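You operate a simulated robot arm through the tools that you are given. There is no shell and no other tool.

Carry out the task below with a simulated robot arm. There is one attempt and no reset: what you move stays moved.

Task
Tidy up at the top of the board stand. At the end: one of the lint wads from the top of the board stand is on the top of the packing table; the brown grease brush is on the top of the packing table; the silver weight from the top of the board stand is on the top of the packing table; the silver slide block is on the top of the packing table; whatever was shut is shut again. Leave all else as you found it, and nothing knocked over. Set down upright: grease brush.

The check looks at the end state, three seconds after you hand in, the way a careful person would. Anything else that was tipped, shoved, dropped, spilled or broken makes it a failure.

Robot
A 7-joint arm with a two-finger parallel gripper, fixed in place. Base frame: the origin is on the floor under the middle of its stand, x ahead of it, y to its left, z up. Units: mm, degrees, N and s.
With the tool pointing down near the work surface it reaches from about 200 to 680 mm from the base axis. Its first joint turns from -66.0 to 66.0 degrees. Payload 2.4 kg.
Tool frame: the origin (TCP) lies between the finger pads and is the grasp point; the fingertips stand 30 mm ahead of it; z points along the fingers, y is the line along which they close. Largest opening 94 mm; finger width 28, thickness 10; the body of the gripper, 50 by 96 mm, starts 55 mm behind the TCP.
Orientation is that of the tool frame in the base frame, as a unit quaternion [x, y, z, w]. With the fingers straight down and closing along the base's y, the tool's x points along the base's -x, its y along +y and its z along -z.

Tools
- The arm moves only by the tool drive_tool. Its argument "moves" is a list of rows, each a list of 3 entries, a list of its own where there are three numbers: the shift along the base's x, y, z in mm, then the turn, a rotation vector about the base's x, y, z in degrees, then the closure in counts, from 0 (fully open) to 255 (shut). In form: [[[dx, dy, dz], [rx, ry, rz], fingers], ...]. A call has 1 to 20 rows; each row shifts and turns the commanded pose from where the row before left it. Each row takes 0.2 s and may step no farther than 50 mm and 8.6 degrees from the row before; otherwise, or with a gripper value out of range, the whole call is refused. Where a pose cannot be reached the arm comes as near as it can. A force on the tool above 40 N (or 10 N above the force at the start of the call, whichever is more), or a blocked arm, ends the call early, and 0.2 s more pass. The fingers move at their own pace (about 153 mm/s each) and stop on an object; they squeeze with about 26 N. The grip force told is the motor's: it shows also when the fingers shut on nothing. Time passes only in rows, and 0.2 s behind the last, so rows that do not move let the fingers close. It gives the time, the measured TCP pose, the force on the tool (base axes), the opening and the grip force at its end, in the units of the frame above (readings bear some noise), with the torque about the TCP (base axes, N m) and any sound that the robot's microphone picked up, and new pictures: "views" is both (left out), scene, wrist or none.
- Cameras (640 x 400 px; columns grow to the right, rows downward): "scene" is fixed at [52, 499.1, 1427.9]; the picture's right is [-0.51, -0.86, 0.00], its down [-0.60, 0.35, -0.72] and it looks along [0.62, -0.36, -0.70] (base axes); focal length 316 px, centre (320, 200). "wrist" rides on the gripper at [76, 14, -103] in the tool frame; the picture's right is [-0.18, 0.98, 0.00], its down [-0.75, -0.14, -0.64] and it looks along [-0.63, -0.12, 0.77] (tool axes); focal length 243 px, centre (320, 200). There is no depth. A picture from a camera that has moved, and an enlarged one, comes with that camera's place and axes in the base frame and with its lens.
- enlarge(camera, box): a new picture of the part [left, top, right, bottom] of that camera's present view, enlarged. The clock stands still meanwhile.
- job_done(): hands the job in; it is judged then, once.

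Places have to be worked out from the pictures, the camera data and where the tool is seen. Open the gripper and draw the arm clear of the work before you hand the job in, unless the task says otherwise.

The tools are called after "Request:" as name(argument=value, ...) on one line, values as JSON. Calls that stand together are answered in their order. drive_tool: Moves the arm, as the interface text tells. Its arguments: {"type":"object","properties":{"moves":{"type":"array","items":{"type":"array"}},"views":{"type":"string","enum":["both","scene","wrist","none"]}},"required":["moves"]} The other tools are called the same way: enlarge (camera, box) takes an enlarged picture of a part of a camera's view; job_done () hands the job in.

At the start:

```text
time: 0.0
position: [345.5, -12.0, 1150.3]
tcp_rot: [-0.001, 1.0, 0.0, 0.0]
contact_force: [0.0, 0.6, -0.8]
wrist_torque: [-0.03, -0.02, -0.01]
width: 93.9
finger_force: 0.0
```

scene: 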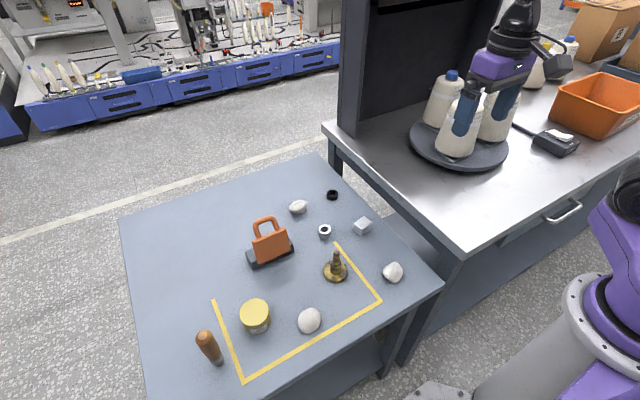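
wrist: 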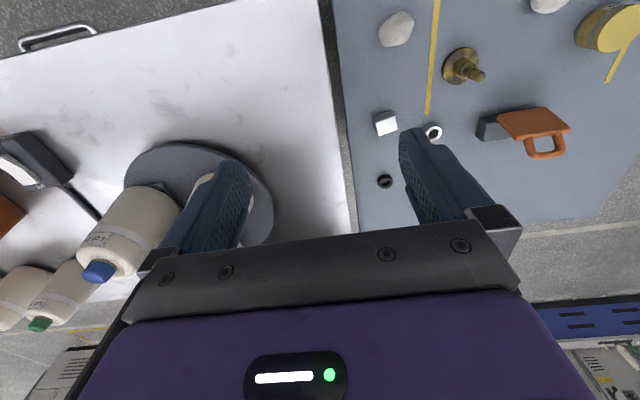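

I'll start by looking closely at both tables in the scene view and the wrist view before I move anything.

Request:
enlarge(camera="scene", box=[180, 170, 450, 390])

Request:
enlarge(camera="scene", box=[320, 0, 640, 200])

Request:
enlarge(camera="wrist", box=[320, 0, 640, 220])

Request:
enlarge(camera="wrist", box=[0, 0, 340, 360])

```text
1.82 times, centred on (315, 280) of scene
camera zoom: at [52.0, 499.1, 1427.9], right [-0.51, -0.86, 0.0], down [-0.6, 0.35, -0.72], along [0.62, -0.36, -0.7], focal length 574 px, centre (329, 54)
```

zoom: 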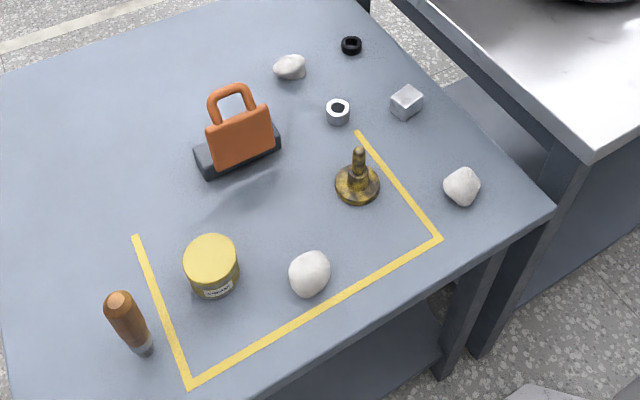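

```text
2.00 times, centred on (480, 100) of scene
camera zoom: at [52.0, 499.1, 1427.9], right [-0.51, -0.86, 0.0], down [-0.6, 0.35, -0.72], along [0.62, -0.36, -0.7], focal length 631 px, centre (0, 400)
```

zoom: 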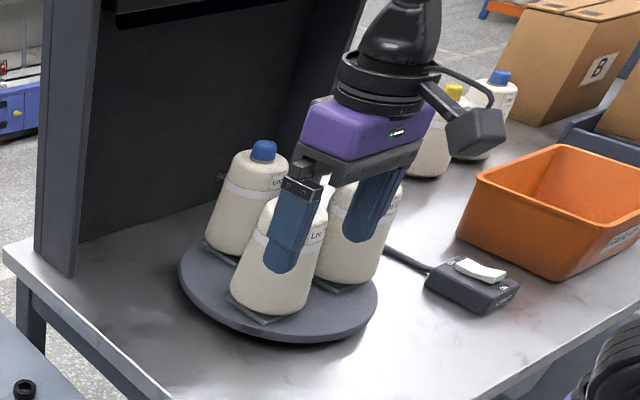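

```text
1.82 times, centred on (480, 110) of wrist
camera zoom: at [267.3, 2.2, 1252.3], right [0.18, 0.98, 0.0], down [0.75, -0.14, 0.64], along [0.63, -0.12, -0.77], focal length 441 px, centre (29, 364)
```

zoom: 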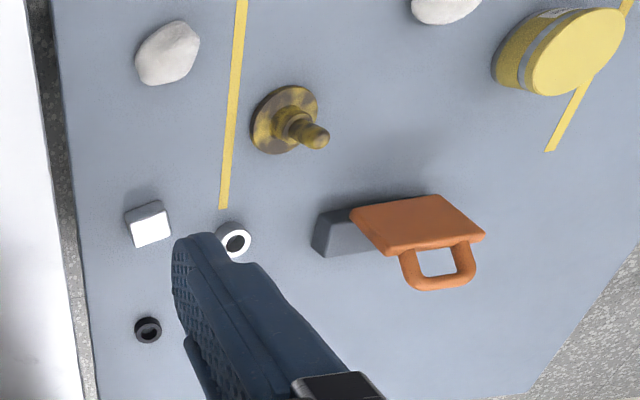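

```text
1.11 times, centred on (170, 180) of wrist
camera zoom: at [267.3, 2.2, 1252.3], right [0.18, 0.98, 0.0], down [0.75, -0.14, 0.64], along [0.63, -0.12, -0.77], focal length 270 px, centre (487, 222)
```

zoom: 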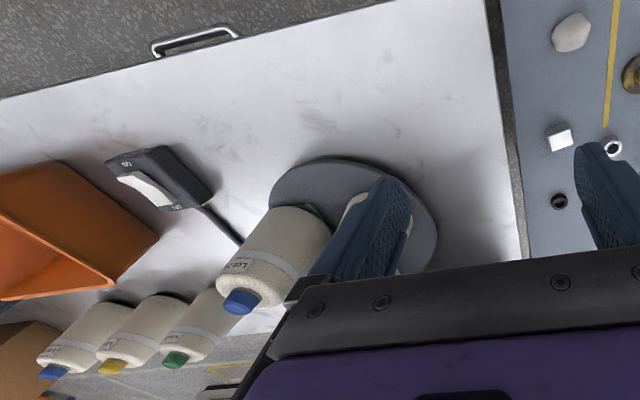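

The blue table with the small items looks like the board stand, with its top at about z≈740. The steel table looks like the packing table, top at about z≈890. I'll raise the arm slightly and swing it over the board stand for a closer look at each item.

Request:
drive_tool(moves=[[[-10, 40, 0], [0, 0, 0], 0], [[-10, 45, -10], [0, 0, 0], 0], [[-10, 45, -20], [0, 0, 0], 0], [[-5, 45, -20], [0, 0, 0], 0], [[0, 37, -20], [0, 0, 0], 0], [[0, 0, 0], [0, 0, 0], 0]], views="both")

```text
refused: row 3 steps farther than a row can; nothing moved
```

The third step was slightly over 50 mm, so I'll resend the same motion with smaller steps.

Request:
drive_tool(moves=[[[-10, 40, 0], [0, 0, 0], 0], [[-10, 42, -10], [0, 0, 0], 0], [[-5, 43, -20], [0, 0, 0], 0], [[-5, 43, -20], [0, 0, 0], 0], [[0, 43, -20], [0, 0, 0], 0], [[0, 0, 0], [0, 0, 0], 0]], views="both")

```text
time: 1.4
position: [316.7, 200.1, 1079.3]
tcp_rot: [0.001, 1.0, 0.0, 0.0]
contact_force: [0.3, 1.0, 0.1]
wrist_torque: [0.0, 0.0, -0.01]
width: 94.2
finger_force: 0.1
camera wrist: at [237.8, 213.3, 1181.8], right [0.18, 0.98, 0.0], down [0.75, -0.14, 0.64], along [0.63, -0.12, -0.77], focal length 243 px, centre (320, 200)
```

scene: 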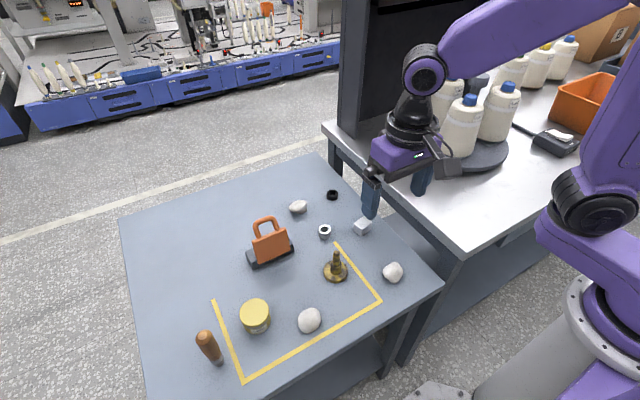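
wrist: 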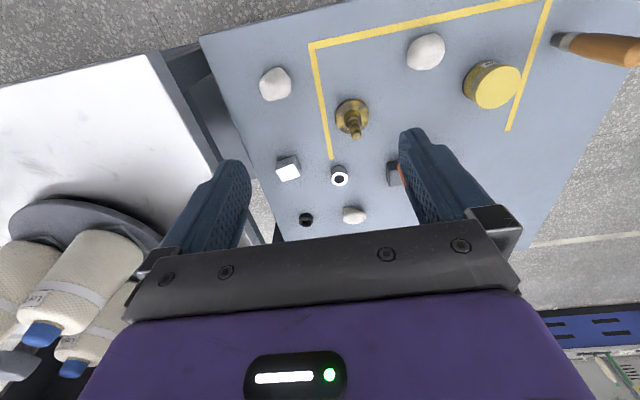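

From here the wrist view shows most of the board stand, so I'll enlarge it to tell the silver items and lint wads apart.

Request:
enlarge(camera="wrist", box=[240, 50, 400, 150])

Request:
enlarge(camera="wrist", box=[260, 140, 400, 228])

Request:
enlarge(camera="wrist", box=[390, 0, 640, 150])

Request:
enlarge(camera="scene", box=[280, 180, 410, 290])

```text
4.00 times, centred on (320, 100) of wrist
camera zoom: at [237.8, 213.3, 1181.8], right [0.18, 0.98, 0.0], down [0.75, -0.14, 0.64], along [0.63, -0.12, -0.77], focal length 970 px, centre (320, 600)
```

zoom: 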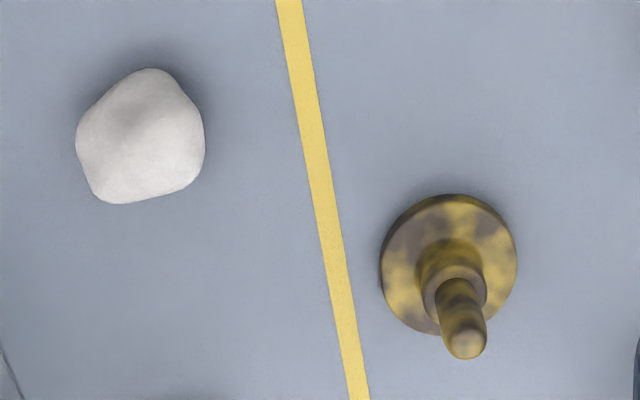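

```text
4.55 times, centred on (330, 184) of wrist
camera zoom: at [237.8, 213.3, 1181.8], right [0.18, 0.98, 0.0], down [0.75, -0.14, 0.64], along [0.63, -0.12, -0.77], focal length 1103 px, centre (274, 273)
```

zoom: 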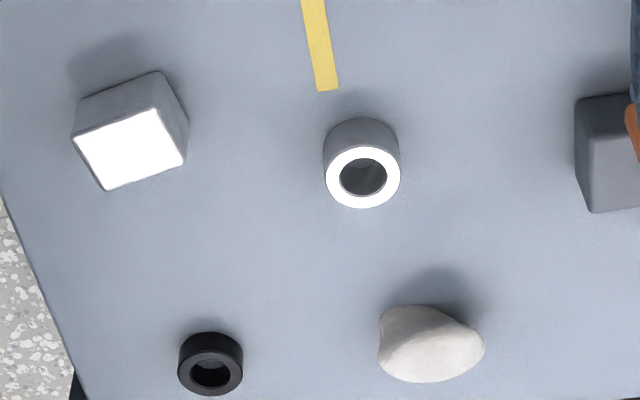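

```text
2.56 times, centred on (515, 75) of wrist
camera zoom: at [237.8, 213.3, 1181.8], right [0.18, 0.98, 0.0], down [0.75, -0.14, 0.64], along [0.63, -0.12, -0.77], focal length 621 px, centre (-179, 520)
```

zoom: 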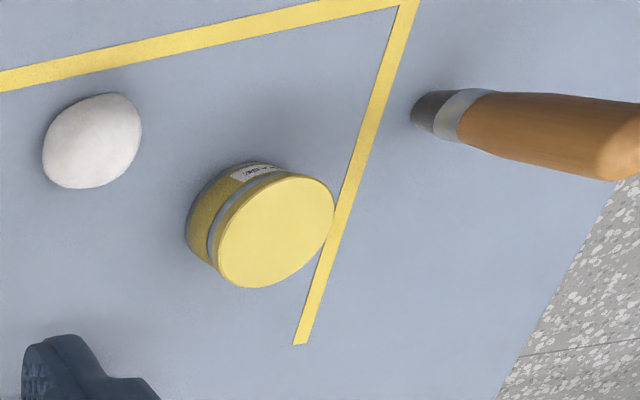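

```text
3.64 times, centred on (345, 235) of scene
camera zoom: at [52.0, 499.2, 1427.9], right [-0.51, -0.86, 0.0], down [-0.6, 0.35, -0.72], along [0.62, -0.36, -0.7], focal length 1148 px, centre (229, 73)
```

zoom: 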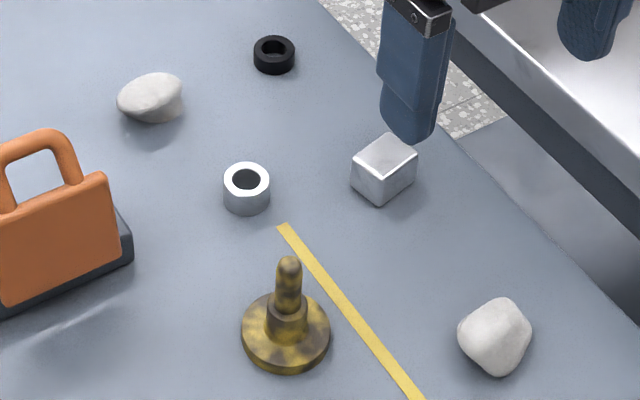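

The board stand top works out at about z≈740. The cube is near (499, 97), the ring near (534, 200), and the nearest lint wad near (331, 124). I still need the packing table's height and edges, so I'll enlarge its corner in both cameras.

Request:
enlarge(camera="scene", box=[400, 180, 560, 280])

Request:
enlarge(camera="wrist", box=[60, 20, 280, 158])

Request:
enlarge(camera="scene", box=[180, 300, 260, 400])

```text
4.00 times, centred on (480, 230) of scene
camera zoom: at [52.0, 499.2, 1427.9], right [-0.51, -0.86, 0.0], down [-0.6, 0.35, -0.72], along [0.62, -0.36, -0.7], focal length 1262 px, centre (-320, 80)
```

zoom: 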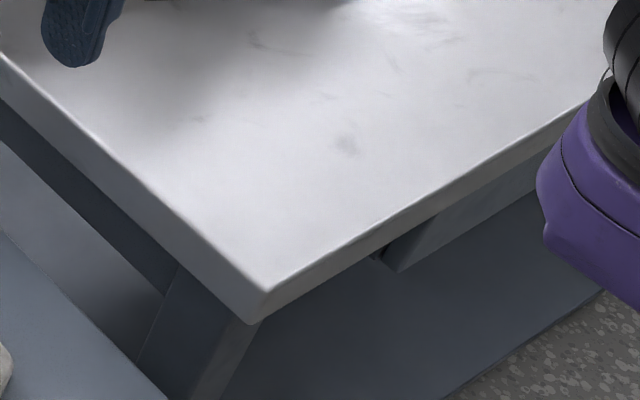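

```text
2.90 times, centred on (170, 89) of wrist
camera zoom: at [237.8, 213.3, 1181.8], right [0.18, 0.98, 0.0], down [0.75, -0.14, 0.64], along [0.63, -0.12, -0.77], focal length 703 px, centre (755, 522)
```

zoom: 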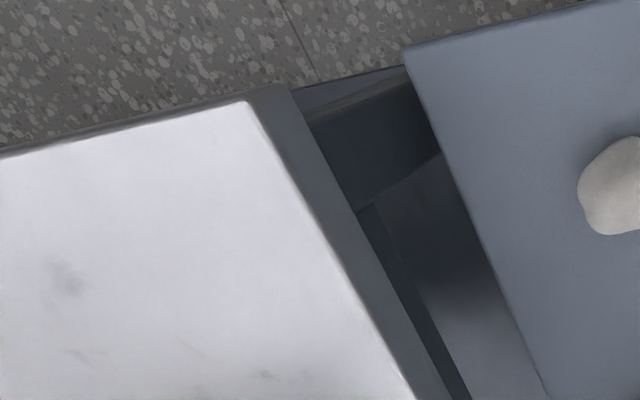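

```text
4.00 times, centred on (220, 350) of scene
camera zoom: at [52.0, 499.2, 1427.9], right [-0.51, -0.86, 0.0], down [-0.6, 0.35, -0.72], along [0.62, -0.36, -0.7], focal length 1262 px, centre (720, -400)
```

zoom: 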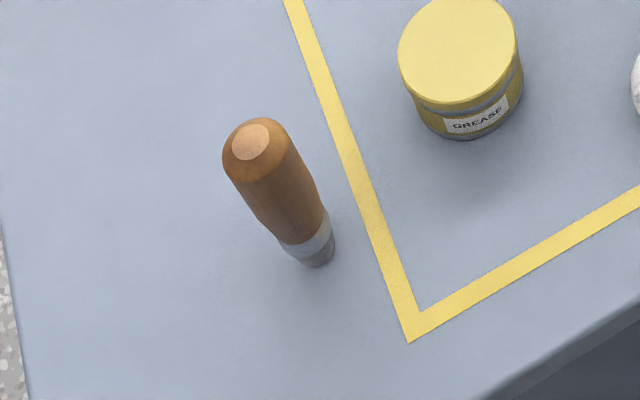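

The packing table top is at about z≈857, with its near-left corner at about (250, 6). The lint wad nearest that corner is at about (331, 124), so I'll hover above it and refine the position.

Request:
drive_tool(moves=[[[3.5, -19, -37], [0, 0, 0], 0], [[3.5, -19, -37], [0, 0, 0], 0], [[3.5, -19, -37], [0, 0, 0], 0], [[3.5, -19, -37], [0, 0, 0], 0], [[0, 0, 0], [0, 0, 0], 0]], views="both")

```text
time: 2.6
position: [328.7, 122.3, 930.4]
tcp_rot: [0.0, 1.0, 0.0, 0.0]
contact_force: [-0.4, 0.3, -0.2]
wrist_torque: [0.01, 0.0, 0.0]
width: 93.8
finger_force: 0.1
camera wrist: at [251.3, 135.7, 1033.6], right [0.18, 0.98, 0.0], down [0.75, -0.14, 0.64], along [0.63, -0.12, -0.77], focal length 243 px, centre (320, 200)
```

scene: 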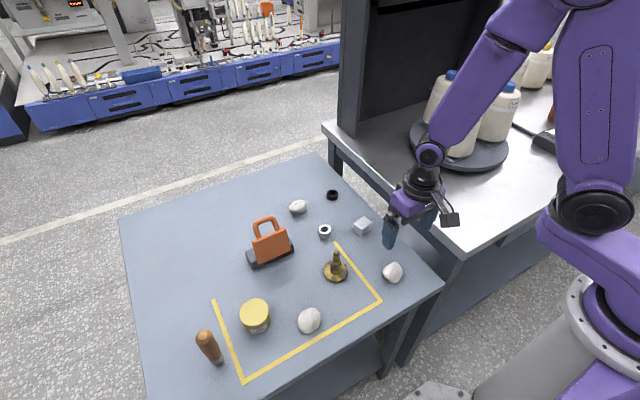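
wrist: 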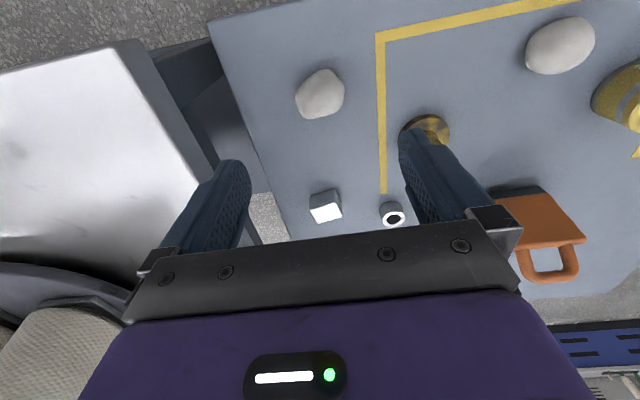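

The wad appears directly under the TCP. I'll enlarge it to check its shape and the finger clearance before going down.

Request:
enlarge(camera="wrist", box=[260, 50, 400, 138])

Request:
enlarge(camera="scene", box=[340, 180, 480, 300])

```text
4.55 times, centred on (330, 94) of wrist
camera zoom: at [251.3, 135.7, 1033.6], right [0.18, 0.98, 0.0], down [0.75, -0.14, 0.64], along [0.63, -0.12, -0.77], focal length 1103 px, centre (274, 682)
```

zoom: 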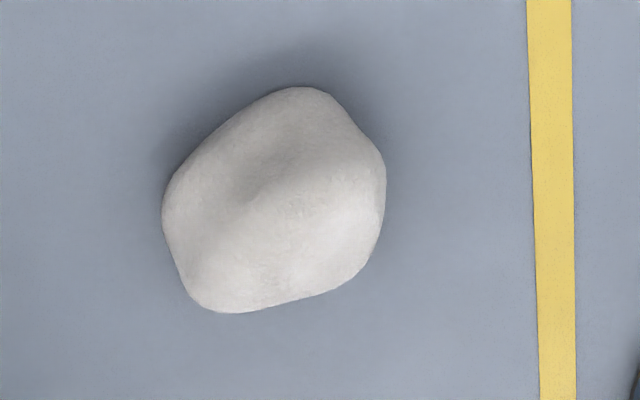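

```text
3.33 times, centred on (410, 240) of scene
camera zoom: at [52.0, 499.1, 1427.9], right [-0.51, -0.86, 0.0], down [-0.6, 0.35, -0.72], along [0.62, -0.36, -0.7], focal length 1052 px, centre (20, 67)
```

zoom: 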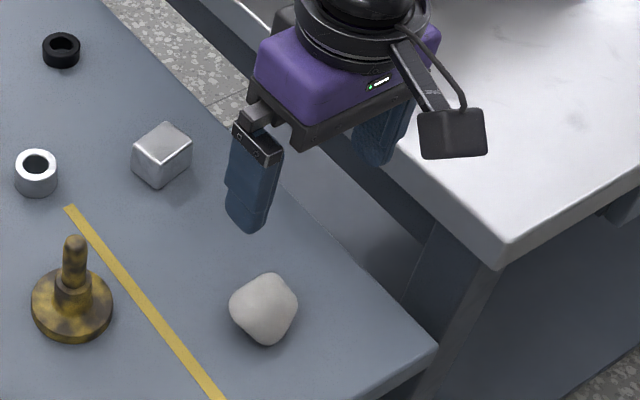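

The wad is about 53 mm across and centred between the fingers, with clear space all round. I'll lower the tool to just above the surface, keeping the fingers open.

Request:
drive_tool(moves=[[[0, 0, -45], [0, 0, 0], 0], [[0, 0, -45], [0, 0, 0], 0], [[0, 0, -40], [0, 0, 0], 0], [[0, 0, -14], [0, 0, 0], 0], [[0, 0, -9], [0, 0, 0], 0], [[0, 0, 0], [0, 0, 0], 0]], views="both")

```text
time: 4.0
position: [330.4, 122.9, 778.9]
tcp_rot: [-0.001, 1.0, 0.0, 0.0]
contact_force: [-0.4, 1.2, 0.2]
wrist_torque: [-0.01, 0.02, -0.02]
width: 94.0
finger_force: 0.0
camera wrist: at [252.0, 137.0, 881.2], right [0.18, 0.98, 0.0], down [0.75, -0.14, 0.64], along [0.63, -0.12, -0.77], focal length 243 px, centre (320, 200)
```

scene: 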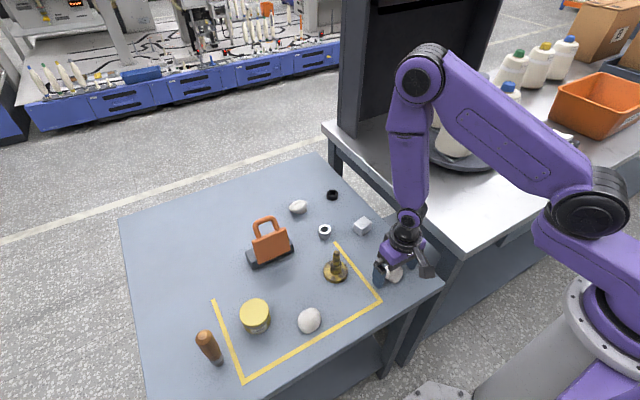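
wrist: 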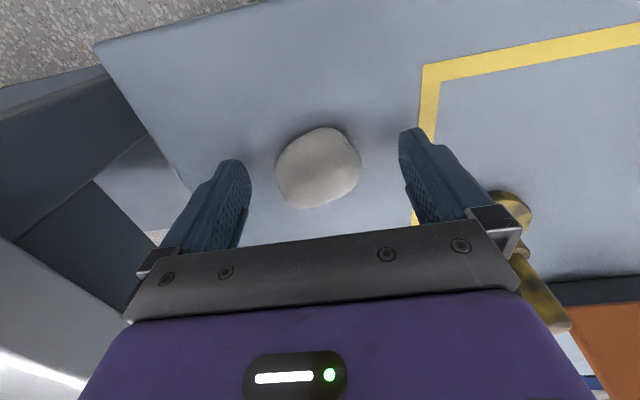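

The wad sits centred between the pads with no contact. I'll go down another 4 mm and close the fingers.

Request:
drive_tool(moves=[[[0, 0, -4], [0, 0, 0], 0], [[0, 0, 0], [0, 0, 0], 255], [[0, 0, 0], [0, 0, 0], 255], [[0, 0, 0], [0, 0, 0], 255]], views="wrist")

```text
time: 5.0
position: [330.3, 123.0, 774.2]
tcp_rot: [-0.001, 1.0, 0.0, 0.0]
contact_force: [0.9, -0.3, -0.8]
wrist_torque: [0.02, -0.02, 0.0]
width: 49.7
finger_force: 25.6
camera wrist: at [251.9, 137.2, 877.5], right [0.18, 0.98, 0.0], down [0.75, -0.14, 0.64], along [0.63, -0.12, -0.77], focal length 243 px, centre (320, 200)
```

wrist: 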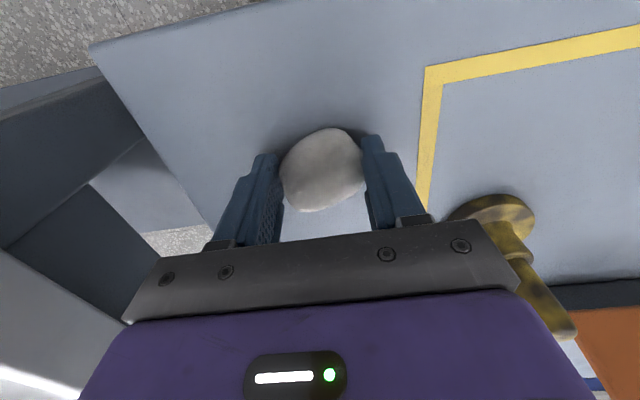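

The wad is held at 49.7 mm with full grip force. I'll lift it straight up and carry it over the packing table.

Request:
drive_tool(moves=[[[0, 0, 20], [0, 0, 0], 255], [[0, 0, 45], [0, 0, 0], 255], [[0, 0, 48], [0, 0, 0], 255], [[0, 0, 48], [0, 0, 0], 255], [[0, 0, 25], [0, 0, 0], 255], [[5, -45, 0], [0, 0, 0], 255], [[5, -47, 0], [0, 0, 0], 255], [[5, -47, 0], [0, 0, 0], 255], [[0, -44, 0], [0, 0, 0], 255], [[0, 0, 0], [0, 0, 0], 255]], views="both")

```text
time: 7.2
position: [344.6, -60.0, 960.8]
tcp_rot: [0.0, 1.0, 0.0, 0.001]
contact_force: [-0.3, 0.7, 0.4]
wrist_torque: [0.02, 0.01, -0.05]
width: 49.9
finger_force: 26.3
camera wrist: at [267.1, -45.8, 1063.4], right [0.18, 0.98, 0.0], down [0.75, -0.14, 0.64], along [0.63, -0.12, -0.77], focal length 243 px, centre (320, 200)
```

scene: 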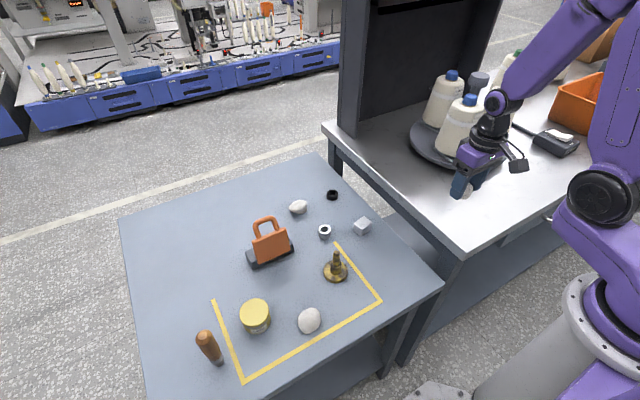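
wrist: 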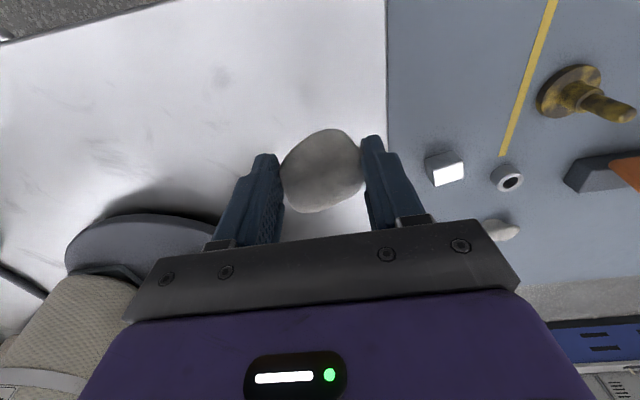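

The wad is over the packing table. Before lowering, I'll enlarge the table edge and corner in this view to firm up the table height.

Request:
enlarge(camera="wrist", box=[300, 0, 460, 100])

Request:
enlarge(camera="scene", box=[420, 130, 540, 210])

```text
4.00 times, centred on (380, 50) of wrist
camera zoom: at [267.1, -45.8, 1063.4], right [0.18, 0.98, 0.0], down [0.75, -0.14, 0.64], along [0.63, -0.12, -0.77], focal length 970 px, centre (80, 800)
```

zoom: 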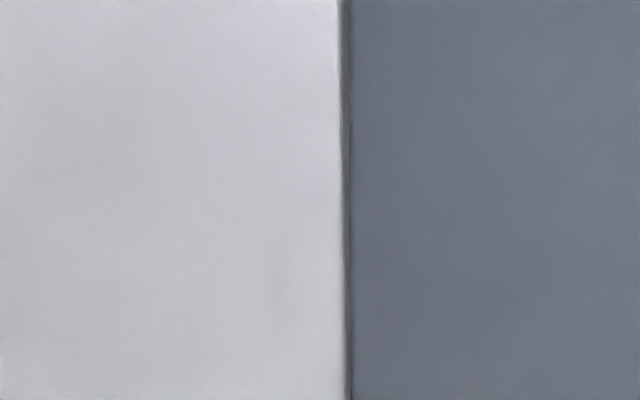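

```text
5.00 times, centred on (480, 170) of scene
camera zoom: at [52.0, 499.1, 1427.9], right [-0.51, -0.86, 0.0], down [-0.6, 0.35, -0.72], along [0.62, -0.36, -0.7], focal length 1578 px, centre (-480, 350)
```

zoom: 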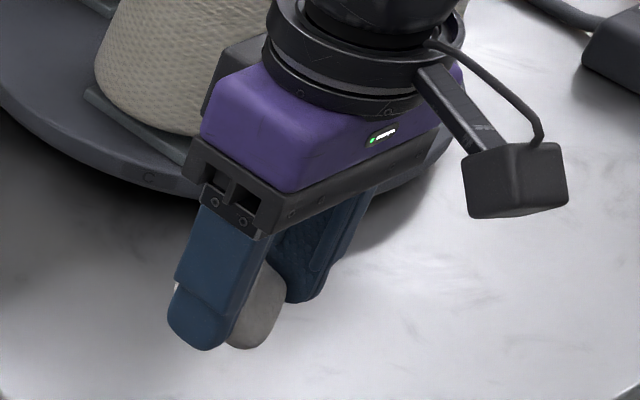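

These measurements put the table top somewhere between 845 and 858 mm. I'll lower quickly to about 900, then creep down in small steps while watching the force.

Request:
drive_tool(moves=[[[0, 0, -40], [0, 0, 0], 255], [[0, 0, -16], [0, 0, 0], 255], [[0, 0, -3], [0, 0, 0], 255], [[0, 0, -3], [0, 0, 0], 255], [[0, 0, 0], [0, 0, 0], 255]], views="both")

```text
time: 8.4
position: [345.1, -60.4, 898.5]
tcp_rot: [0.0, 1.0, 0.0, 0.0]
contact_force: [-0.7, -0.3, -0.2]
wrist_torque: [-0.01, -0.04, -0.01]
width: 49.8
finger_force: 25.7
camera wrist: at [266.5, -45.6, 1001.2], right [0.18, 0.98, 0.0], down [0.75, -0.14, 0.64], along [0.63, -0.12, -0.77], focal length 243 px, centre (320, 200)
```

scene: 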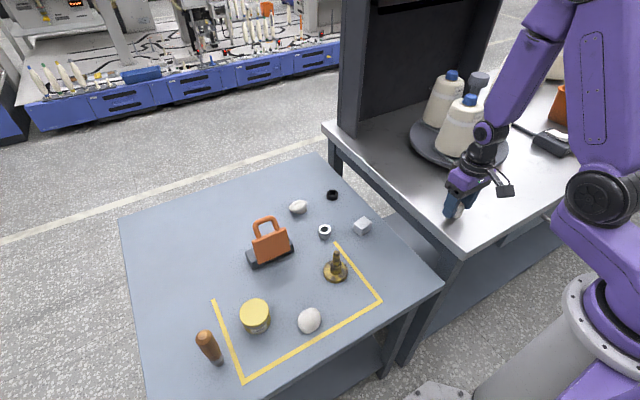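
wrist: 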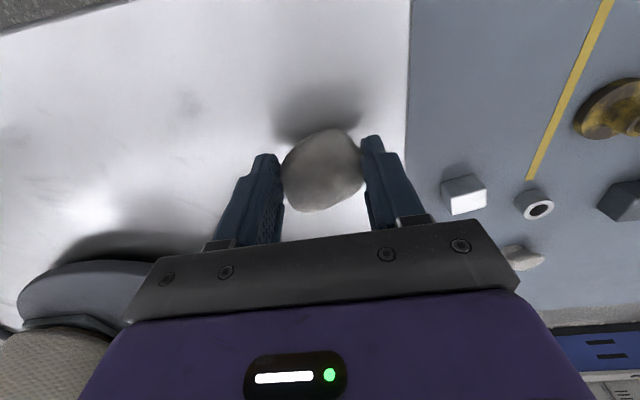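

No contact yet, and the shadow shows a small gap under the wad. I'll keep creeping down.

Request:
drive_tool(moves=[[[0, 0, -3], [0, 0, 0], 255], [[0, 0, -2], [0, 0, 0], 255], [[0, 0, -2], [0, 0, 0], 255], [[0, 0, 0], [0, 0, 0], 255]], views="wrist")

Request:
drive_tool(moves=[[[0, 0, -2], [0, 0, 0], 255], [[0, 0, -1], [0, 0, 0], 255], [[0, 0, 0], [0, 0, 0], 255]], views="none")

```text
time: 9.4
position: [344.2, -60.1, 891.9]
tcp_rot: [0.0, 1.0, 0.0, 0.0]
contact_force: [-0.3, -0.5, 0.1]
wrist_torque: [-0.04, 0.0, 0.01]
width: 49.6
finger_force: 26.1
camera wrist: at [266.3, -45.8, 994.3], right [0.18, 0.98, 0.0], down [0.75, -0.14, 0.64], along [0.63, -0.12, -0.77], focal length 243 px, centre (320, 200)
```

wrist: 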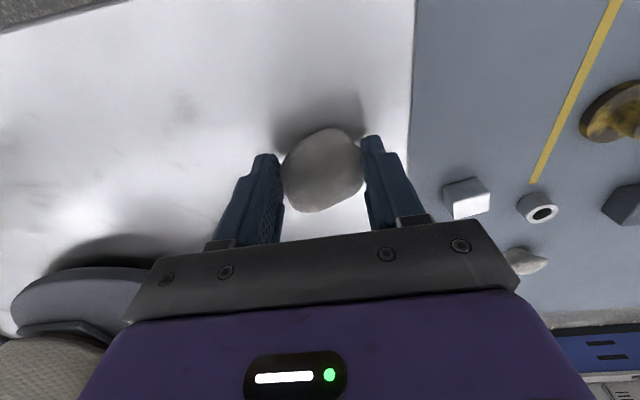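

```text
time: 10.2
position: [343.1, -59.7, 889.3]
tcp_rot: [0.001, 1.0, 0.0, 0.0]
contact_force: [0.3, -0.2, -0.7]
wrist_torque: [0.0, -0.03, 0.04]
width: 49.2
finger_force: 26.4
```

At z=889 there is still no contact force, so I'll continue down in small steps.

Request:
drive_tool(moves=[[[0, 0, -2], [0, 0, 0], 255], [[0, 0, -1], [0, 0, 0], 255], [[0, 0, 0], [0, 0, 0], 255]], views="wrist")

```text
time: 11.0
position: [344.5, -59.3, 886.5]
tcp_rot: [0.0, 1.0, 0.0, 0.0]
contact_force: [0.4, 0.5, -0.1]
wrist_torque: [0.02, -0.02, -0.02]
width: 49.3
finger_force: 25.7
camera wrist: at [266.4, -45.8, 988.4], right [0.18, 0.98, 0.0], down [0.75, -0.14, 0.64], along [0.63, -0.12, -0.77], focal length 243 px, centre (320, 200)
```

wrist: 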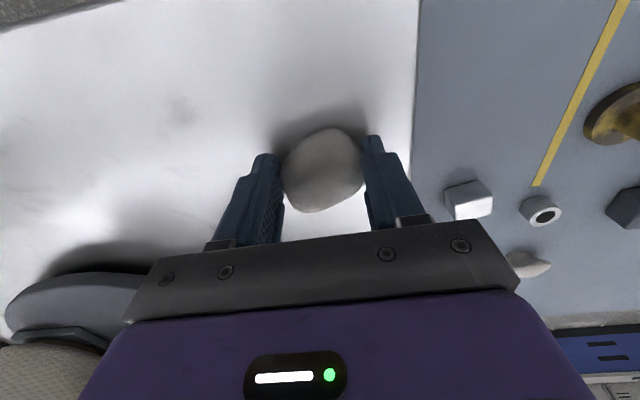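

There is still no reaction force, so I'll keep lowering 1–2 mm at a time.

Request:
drive_tool(moves=[[[0, 0, -2], [0, 0, 0], 255], [[0, 0, -1], [0, 0, 0], 255], [[0, 0, 0], [0, 0, 0], 255]], views="none")

Request:
drive_tool(moves=[[[0, 0, -1], [0, 0, 0], 255], [[0, 0, -1], [0, 0, 0], 255], [[0, 0, 0], [0, 0, 0], 255]], views="wrist")

```text
time: 11.8
position: [345.3, -60.1, 883.6]
tcp_rot: [0.001, 1.0, -0.001, 0.001]
contact_force: [-1.1, -1.7, 20.5]
wrist_torque: [0.12, -0.06, -0.04]
width: 49.4
finger_force: 25.5
```

```text
time: 12.6
position: [344.7, -60.7, 880.2]
tcp_rot: [0.0, 1.0, 0.0, 0.001]
contact_force: [2.1, -0.3, 27.9]
wrist_torque: [-0.07, -0.23, -0.07]
width: 48.9
finger_force: 26.1
camera wrist: at [266.6, -45.8, 983.3], right [0.18, 0.98, 0.0], down [0.75, -0.14, 0.64], along [0.63, -0.12, -0.77], focal length 243 px, centre (320, 200)
```

wrist: 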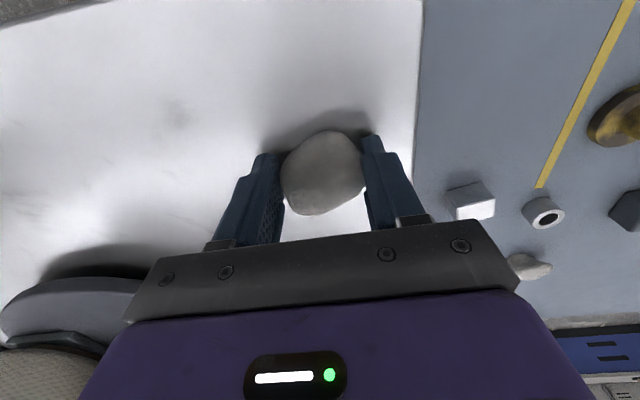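

Contact came at TCP z≈884, so the packing top is at about 850 mm. I'll back off 2 mm to relieve the pressure, open the fingers and rise.

Request:
drive_tool(moves=[[[0, 0, 2], [0, 0, 0], 255], [[0, 0, 0], [0, 0, 0], 170], [[0, 0, 0], [0, 0, 0], 90], [[0, 0, 0], [0, 0, 0], 0], [[0, 0, 0], [0, 0, 0], 0], [[0, 0, 20], [0, 0, 0], 0], [[0, 0, 45], [0, 0, 0], 0], [[0, 0, 45], [0, 0, 0], 0], [[0, 0, 0], [0, 0, 0], 0]], views="both")

```text
time: 14.6
position: [342.9, -59.0, 993.8]
tcp_rot: [0.0, 1.0, 0.0, -0.001]
contact_force: [-0.2, -0.4, -0.5]
wrist_torque: [0.02, 0.04, 0.04]
width: 94.2
finger_force: 0.1
camera wrist: at [265.1, -46.4, 1096.4], right [0.18, 0.98, 0.0], down [0.75, -0.14, 0.64], along [0.63, -0.12, -0.77], focal length 243 px, centre (320, 200)
```

scene: 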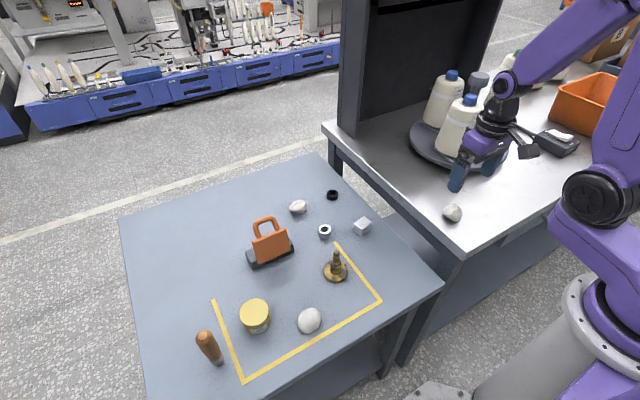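
wrist: 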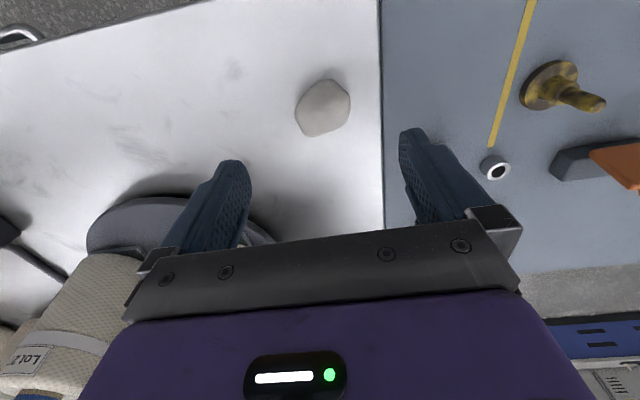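

The lint wad rests on the packing table at about (344, −60). Next is the silver cube near (499, 97), so I'll move above it for a close look at its angle.

Request:
drive_tool(moves=[[[0, 40, 0], [0, 0, 0], 0], [[10, 40, -5], [0, 0, 0], 0], [[20, 40, -10], [0, 0, 0], 0], [[30, 36, -10], [0, 0, 0], 0], [[46, 0, -10], [0, 0, 0], 0], [[45, 0, -20], [0, 0, 0], 0], [[0, 0, 0], [0, 0, 0], 0]], views="both")

```text
time: 16.2
position: [495.1, 97.1, 936.4]
tcp_rot: [0.0, 1.0, -0.001, 0.0]
contact_force: [0.3, -1.2, 0.0]
wrist_torque: [0.03, -0.02, -0.01]
width: 94.1
finger_force: 0.1
camera wrist: at [417.3, 110.0, 1038.9], right [0.18, 0.98, 0.0], down [0.75, -0.14, 0.64], along [0.63, -0.12, -0.77], focal length 243 px, centre (320, 200)
```

scene: 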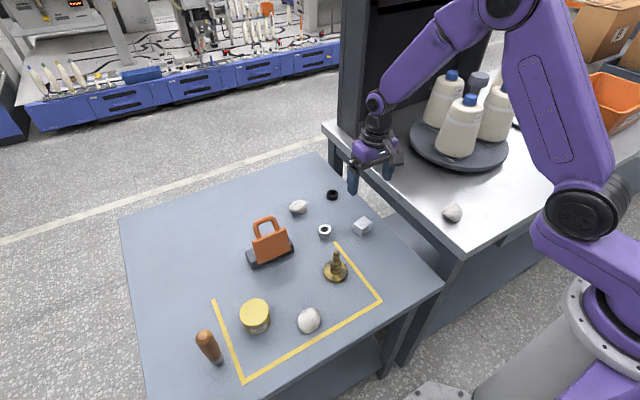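
wrist: 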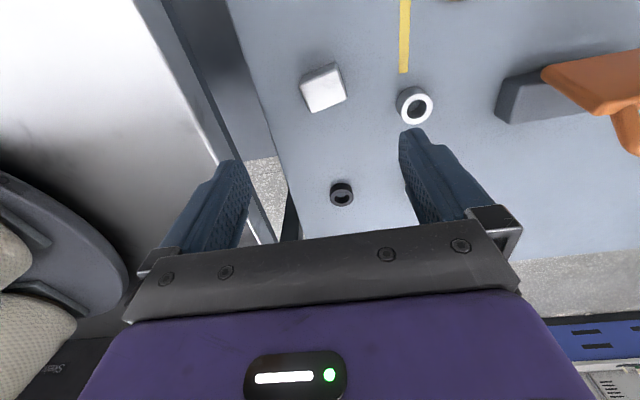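

The cube is now under the tool, with the silver ring to its right. I'll enlarge both to get their centres and the cube's yaw.

Request:
enlarge(camera="wrist", box=[280, 50, 440, 150])

Request:
enlarge(camera="scene", box=[300, 190, 400, 252])

```text
4.00 times, centred on (360, 100) of wrist
camera zoom: at [417.3, 110.0, 1038.9], right [0.18, 0.98, 0.0], down [0.75, -0.14, 0.64], along [0.63, -0.12, -0.77], focal length 970 px, centre (160, 600)
```

zoom: 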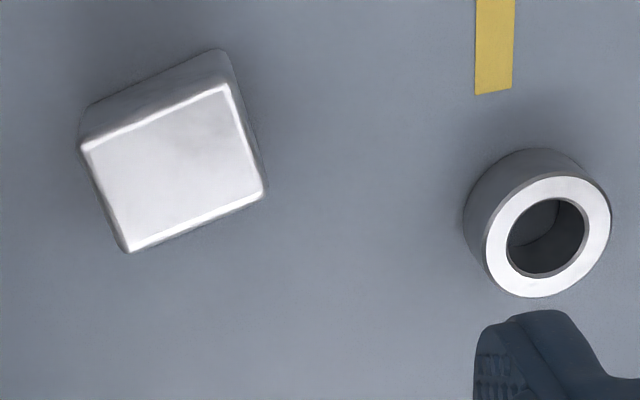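

```text
6.40 times, centred on (350, 221) of scene
camera zoom: at [52.0, 499.1, 1427.9], right [-0.51, -0.86, 0.0], down [-0.6, 0.35, -0.72], along [0.62, -0.36, -0.7], focal length 2020 px, centre (128, 66)
```

zoom: 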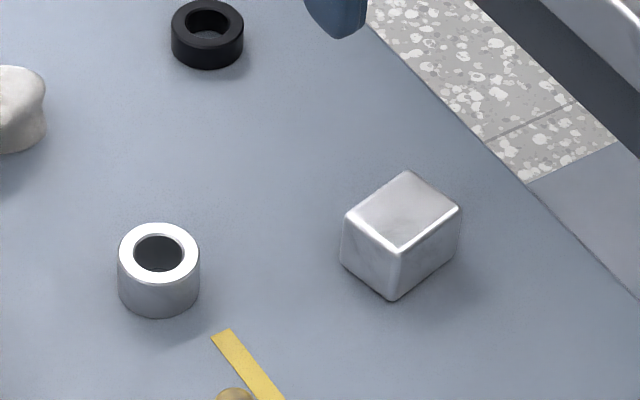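

The block top is about 40×29 mm, turned roughly +12.5° about z and centred near (493, 100). I'll turn the gripper to match, go down and check alignment.

Request:
drive_tool(moves=[[[-1, 1, -10], [0, 0, 6.25], 0], [[-1, 2, -20], [0, 0, 6.25], 0], [[0, 0, -45], [0, 0, 0], 0], [[0, 0, -40], [0, 0, 0], 0], [[0, 0, 0], [0, 0, 0], 0]], views="both")

```text
time: 17.4
position: [493.4, 99.5, 822.1]
tcp_rot: [-0.109, 0.994, 0.0, 0.0]
contact_force: [-0.4, -0.5, 0.2]
wrist_torque: [0.0, 0.02, 0.0]
width: 94.0
finger_force: 0.0
camera wrist: at [413.7, 97.0, 924.4], right [-0.03, 1.0, 0.0], down [0.77, 0.03, 0.64], along [0.64, 0.02, -0.77], focal length 243 px, centre (320, 200)
```

scene: 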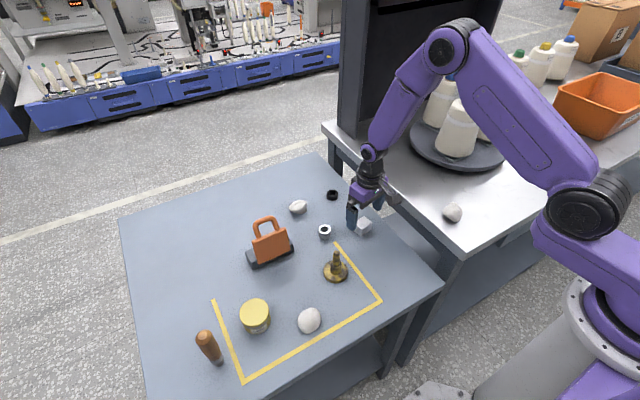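
wrist: 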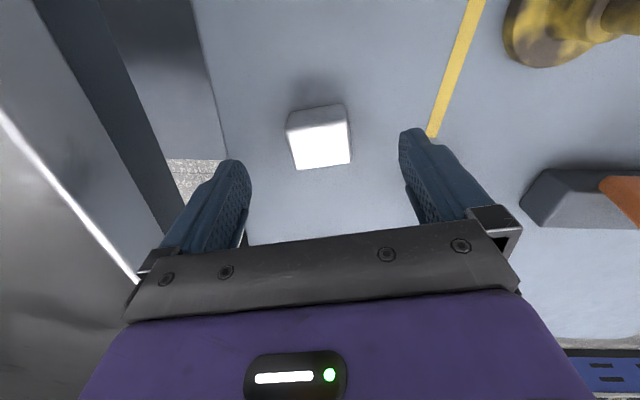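

The block edges line up with the fingers and it is centred. I'll descend the last 47 mm and close on it.

Request:
drive_tool(moves=[[[0, 0, -25], [0, 0, 0], 0], [[0, 0, -15], [0, 0, 0], 0], [[0, 0, -7], [0, 0, 0], 0], [[0, 0, 0], [0, 0, 0], 0], [[0, 0, 0], [0, 0, 0], 120], [[0, 0, 0], [0, 0, 0], 255], [[0, 0, 0], [0, 0, 0], 255], [[0, 0, 0], [0, 0, 0], 255]], views="both")

```text
time: 19.2
position: [492.7, 100.4, 775.6]
tcp_rot: [-0.109, 0.994, 0.0, 0.0]
contact_force: [0.5, -0.7, 0.6]
wrist_torque: [0.01, -0.01, -0.02]
width: 48.2
finger_force: 26.1
camera wrist: at [414.0, 97.0, 878.1], right [-0.03, 1.0, 0.0], down [0.77, 0.03, 0.64], along [0.64, 0.02, -0.77], focal length 243 px, centre (320, 200)
```

scene: 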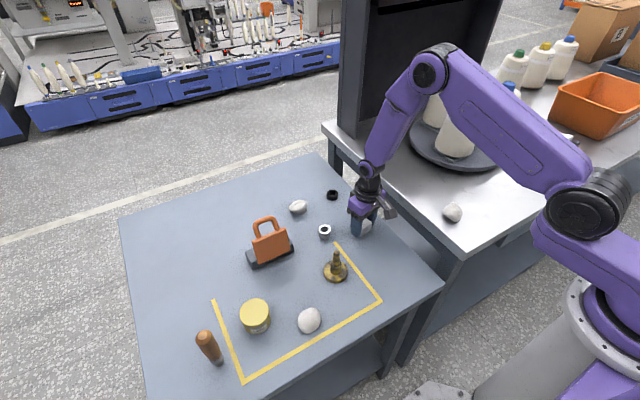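
wrist: 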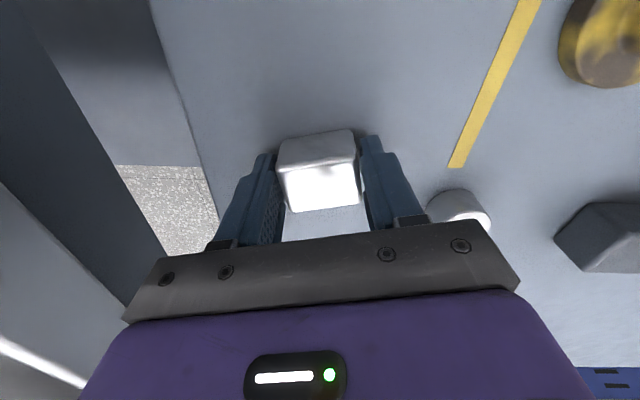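

The block is gripped at 48 mm. I'll lift it straight up clear of the packing table edge and carry it to about (440, −60).

Request:
drive_tool(moves=[[[0, 0, 15], [0, 0, 0], 255], [[0, 0, 40], [0, 0, 0], 255], [[0, 0, 48], [0, 0, 0], 255], [[0, 0, 48], [0, 0, 0], 255], [[0, 0, 14], [0, 0, 0], 255], [[-13, -40, 0], [0, 0, 0], 255], [[-13, -40, 0], [0, 0, 0], 255], [[-13, -40, 0], [0, 0, 0], 255], [[-13, -40, 0], [0, 0, 0], 255], [[0, 0, 0], [0, 0, 0], 255]], views="both")

```text
time: 21.4
position: [440.9, -60.3, 940.7]
tcp_rot: [-0.109, 0.994, 0.0, 0.0]
contact_force: [-0.2, 0.9, -1.4]
wrist_torque: [-0.02, -0.01, -0.02]
width: 47.9
finger_force: 25.9
camera wrist: at [362.0, -63.5, 1043.2], right [-0.03, 1.0, 0.0], down [0.77, 0.03, 0.64], along [0.64, 0.02, -0.77], focal length 243 px, centre (320, 200)
```

scene: 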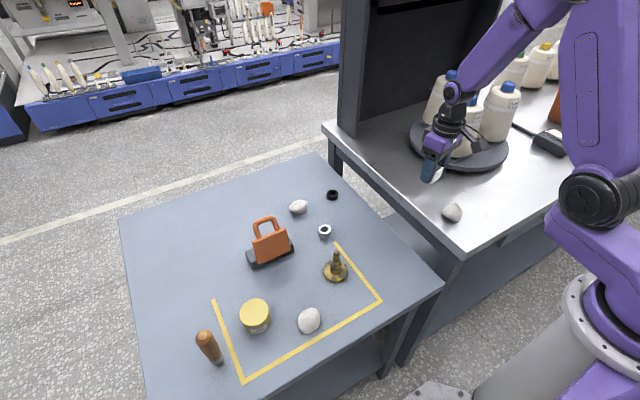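
wrist: 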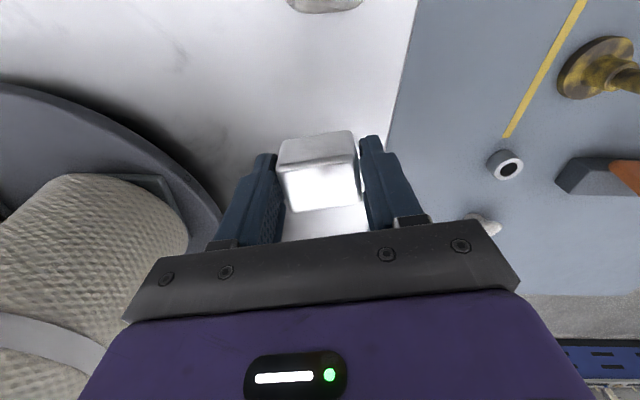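

The turntable rim stays about 50 mm or more from this spot. From the wad's contact height I expect the block to touch at TCP z≈886, so I'll lower to about 890 and then creep.

Request:
drive_tool(moves=[[[0, 0, -30], [0, 0, 0], 255], [[0, 0, -15], [0, 0, 0], 255], [[0, 0, -5], [0, 0, 0], 255], [[0, 0, -2], [0, 0, 0], 255], [[0, 0, 0], [0, 0, 0], 255]], views="none")

```text
time: 22.6
position: [440.5, -61.5, 889.6]
tcp_rot: [-0.109, 0.994, 0.0, 0.0]
contact_force: [-0.3, -0.2, -0.9]
wrist_torque: [-0.03, -0.03, 0.06]
width: 48.0
finger_force: 26.0
```

No contact yet at 889.6, so I'll step down 1 mm at a time.

Request:
drive_tool(moves=[[[0, 0, -1], [0, 0, 0], 255], [[0, 0, -1], [0, 0, 0], 255], [[0, 0, 0], [0, 0, 0], 255]], views="none")

```text
time: 23.4
position: [440.4, -59.8, 886.7]
tcp_rot: [-0.109, 0.994, 0.0, 0.0]
contact_force: [-1.0, 0.0, -0.7]
wrist_torque: [-0.03, 0.03, 0.01]
width: 48.1
finger_force: 26.7
```

There is no contact at 886.7, so I'll step down once more.

Request:
drive_tool(moves=[[[0, 0, -1], [0, 0, 0], 255], [[0, 0, 0], [0, 0, 0], 255]], views="none")

```text
time: 24.0
position: [441.3, -59.5, 886.0]
tcp_rot: [-0.109, 0.994, 0.0, -0.001]
contact_force: [-0.4, 0.2, -1.5]
wrist_torque: [-0.01, 0.02, -0.01]
width: 47.7
finger_force: 25.9
```

Still no contact, so another 1 mm step.

Request:
drive_tool(moves=[[[0, 0, -1], [0, 0, 0], 255], [[0, 0, 0], [0, 0, 0], 255]], views="wrist")

```text
time: 24.6
position: [441.5, -60.5, 885.8]
tcp_rot: [-0.108, 0.994, 0.001, 0.001]
contact_force: [-4.4, 0.1, 22.1]
wrist_torque: [0.01, 0.08, -0.02]
width: 47.9
finger_force: 25.9
camera wrist: at [361.9, -63.7, 987.6], right [-0.03, 1.0, 0.0], down [0.77, 0.02, 0.64], along [0.64, 0.02, -0.77], focal length 243 px, centre (320, 200)
```

wrist: 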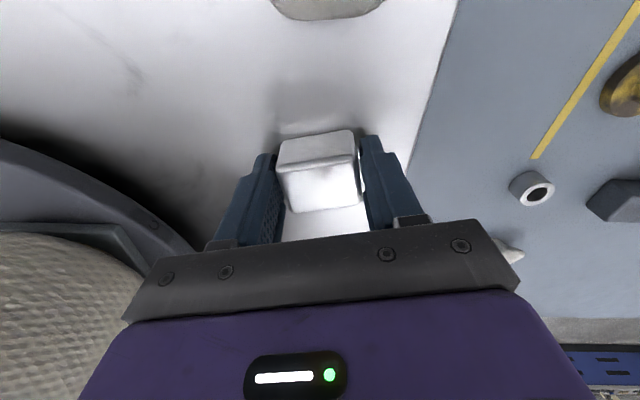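

The block touched at 885.8, which confirms the packing top is 110 mm above the board stand. I'll ease up 0.5 mm, open and rise.

Request:
drive_tool(moves=[[[0, 0, 0.5], [0, 0, 0], 255], [[0, 0, 0], [0, 0, 0], 180], [[0, 0, 0], [0, 0, 0], 90], [[0, 0, 0], [0, 0, 0], 0], [[0, 0, 0], [0, 0, 0], 0], [[0, 0, 20], [0, 0, 0], 0], [[0, 0, 45], [0, 0, 0], 0], [[0, 0, 30], [0, 0, 0], 0], [[0, 0, 0], [0, 0, 0], 0]], views="both")

```text
time: 26.6
position: [440.8, -61.0, 981.1]
tcp_rot: [-0.109, 0.994, 0.0, 0.0]
contact_force: [0.8, -0.4, 0.3]
wrist_torque: [-0.03, 0.0, 0.0]
width: 94.0
finger_force: 0.1
camera wrist: at [361.3, -64.8, 1083.7], right [-0.03, 1.0, 0.0], down [0.77, 0.03, 0.64], along [0.64, 0.02, -0.77], focal length 243 px, centre (320, 200)
```

scene: 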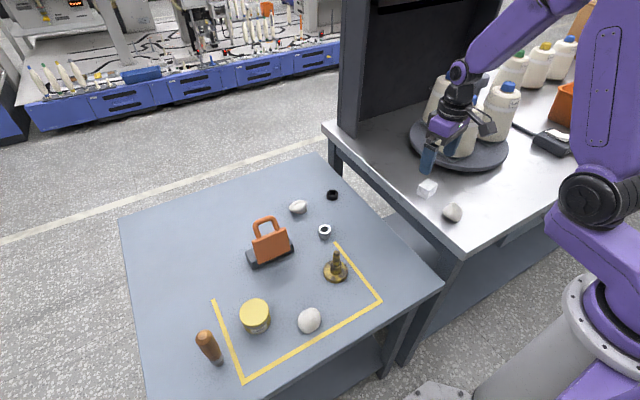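
wrist: 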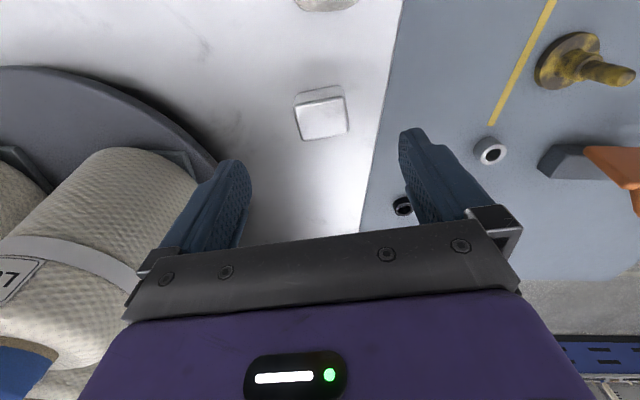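

The slide block is standing on the packing table. Next is the silver ring, near (534, 200), so I'll hover above it and verify.

Request:
drive_tool(moves=[[[5, 45, 0], [0, 0, 0], 0], [[10, 45, 0], [0, 0, 0], 0], [[15, 44, -5], [0, 0, 0], 0], [[20, 43, -10], [0, 0, 0], 0], [[20, 42, -15], [0, 0, 0], 0], [[23, 42, -15], [0, 0, 0], 60], [[0, 0, 0], [0, 0, 0], 60]], views="both")

```text
refused: row 6 steps farther than a row can; nothing moved
```

One step was just over the limit, so I'll resend it with smaller increments.

Request:
drive_tool(moves=[[[5, 45, 0], [0, 0, 0], 0], [[10, 45, 0], [0, 0, 0], 0], [[15, 44, -5], [0, 0, 0], 0], [[18, 43, -8], [0, 0, 0], 0], [[20, 42, -8], [0, 0, 0], 0], [[20, 42, -8], [0, 0, 0], 60], [[5, 0, -20], [0, 0, 0], 60], [[0, 0, 0], [0, 0, 0], 60]], views="both")

```text
time: 28.4
position: [534.6, 201.3, 930.9]
tcp_rot: [-0.109, 0.994, 0.0, -0.001]
contact_force: [-0.2, -0.4, 0.1]
wrist_torque: [0.0, 0.02, 0.02]
width: 72.1
finger_force: 0.1
camera wrist: at [455.3, 198.3, 1033.5], right [-0.03, 1.0, 0.0], down [0.77, 0.02, 0.64], along [0.64, 0.02, -0.77], focal length 243 px, centre (320, 200)
```

scene: 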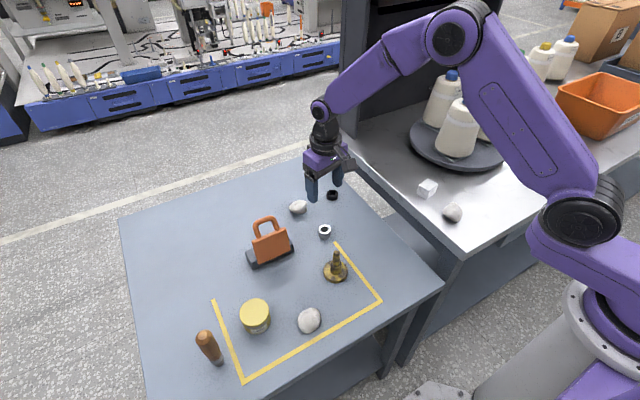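
wrist: 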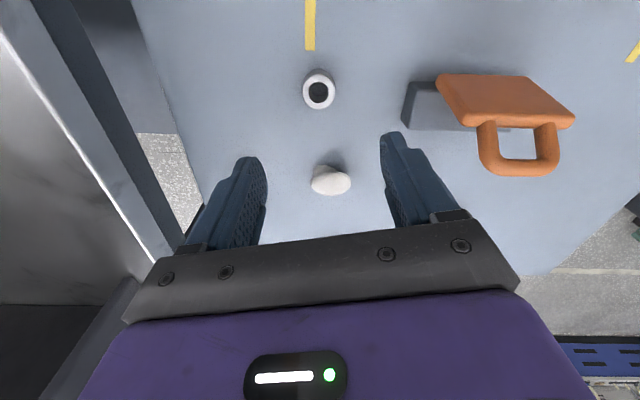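

The ring is almost exactly under the TCP. I'll enlarge it to fine-tune before descending.

Request:
enlarge(camera="wrist", box=[270, 60, 370, 122])

```text
6.40 times, centred on (320, 91) of wrist
camera zoom: at [455.3, 198.3, 1033.5], right [-0.03, 1.0, 0.0], down [0.77, 0.02, 0.64], along [0.64, 0.02, -0.77], focal length 1553 px, centre (320, 898)
```

zoom: 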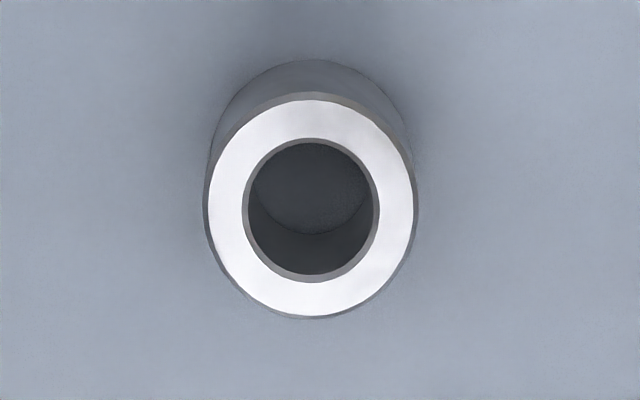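

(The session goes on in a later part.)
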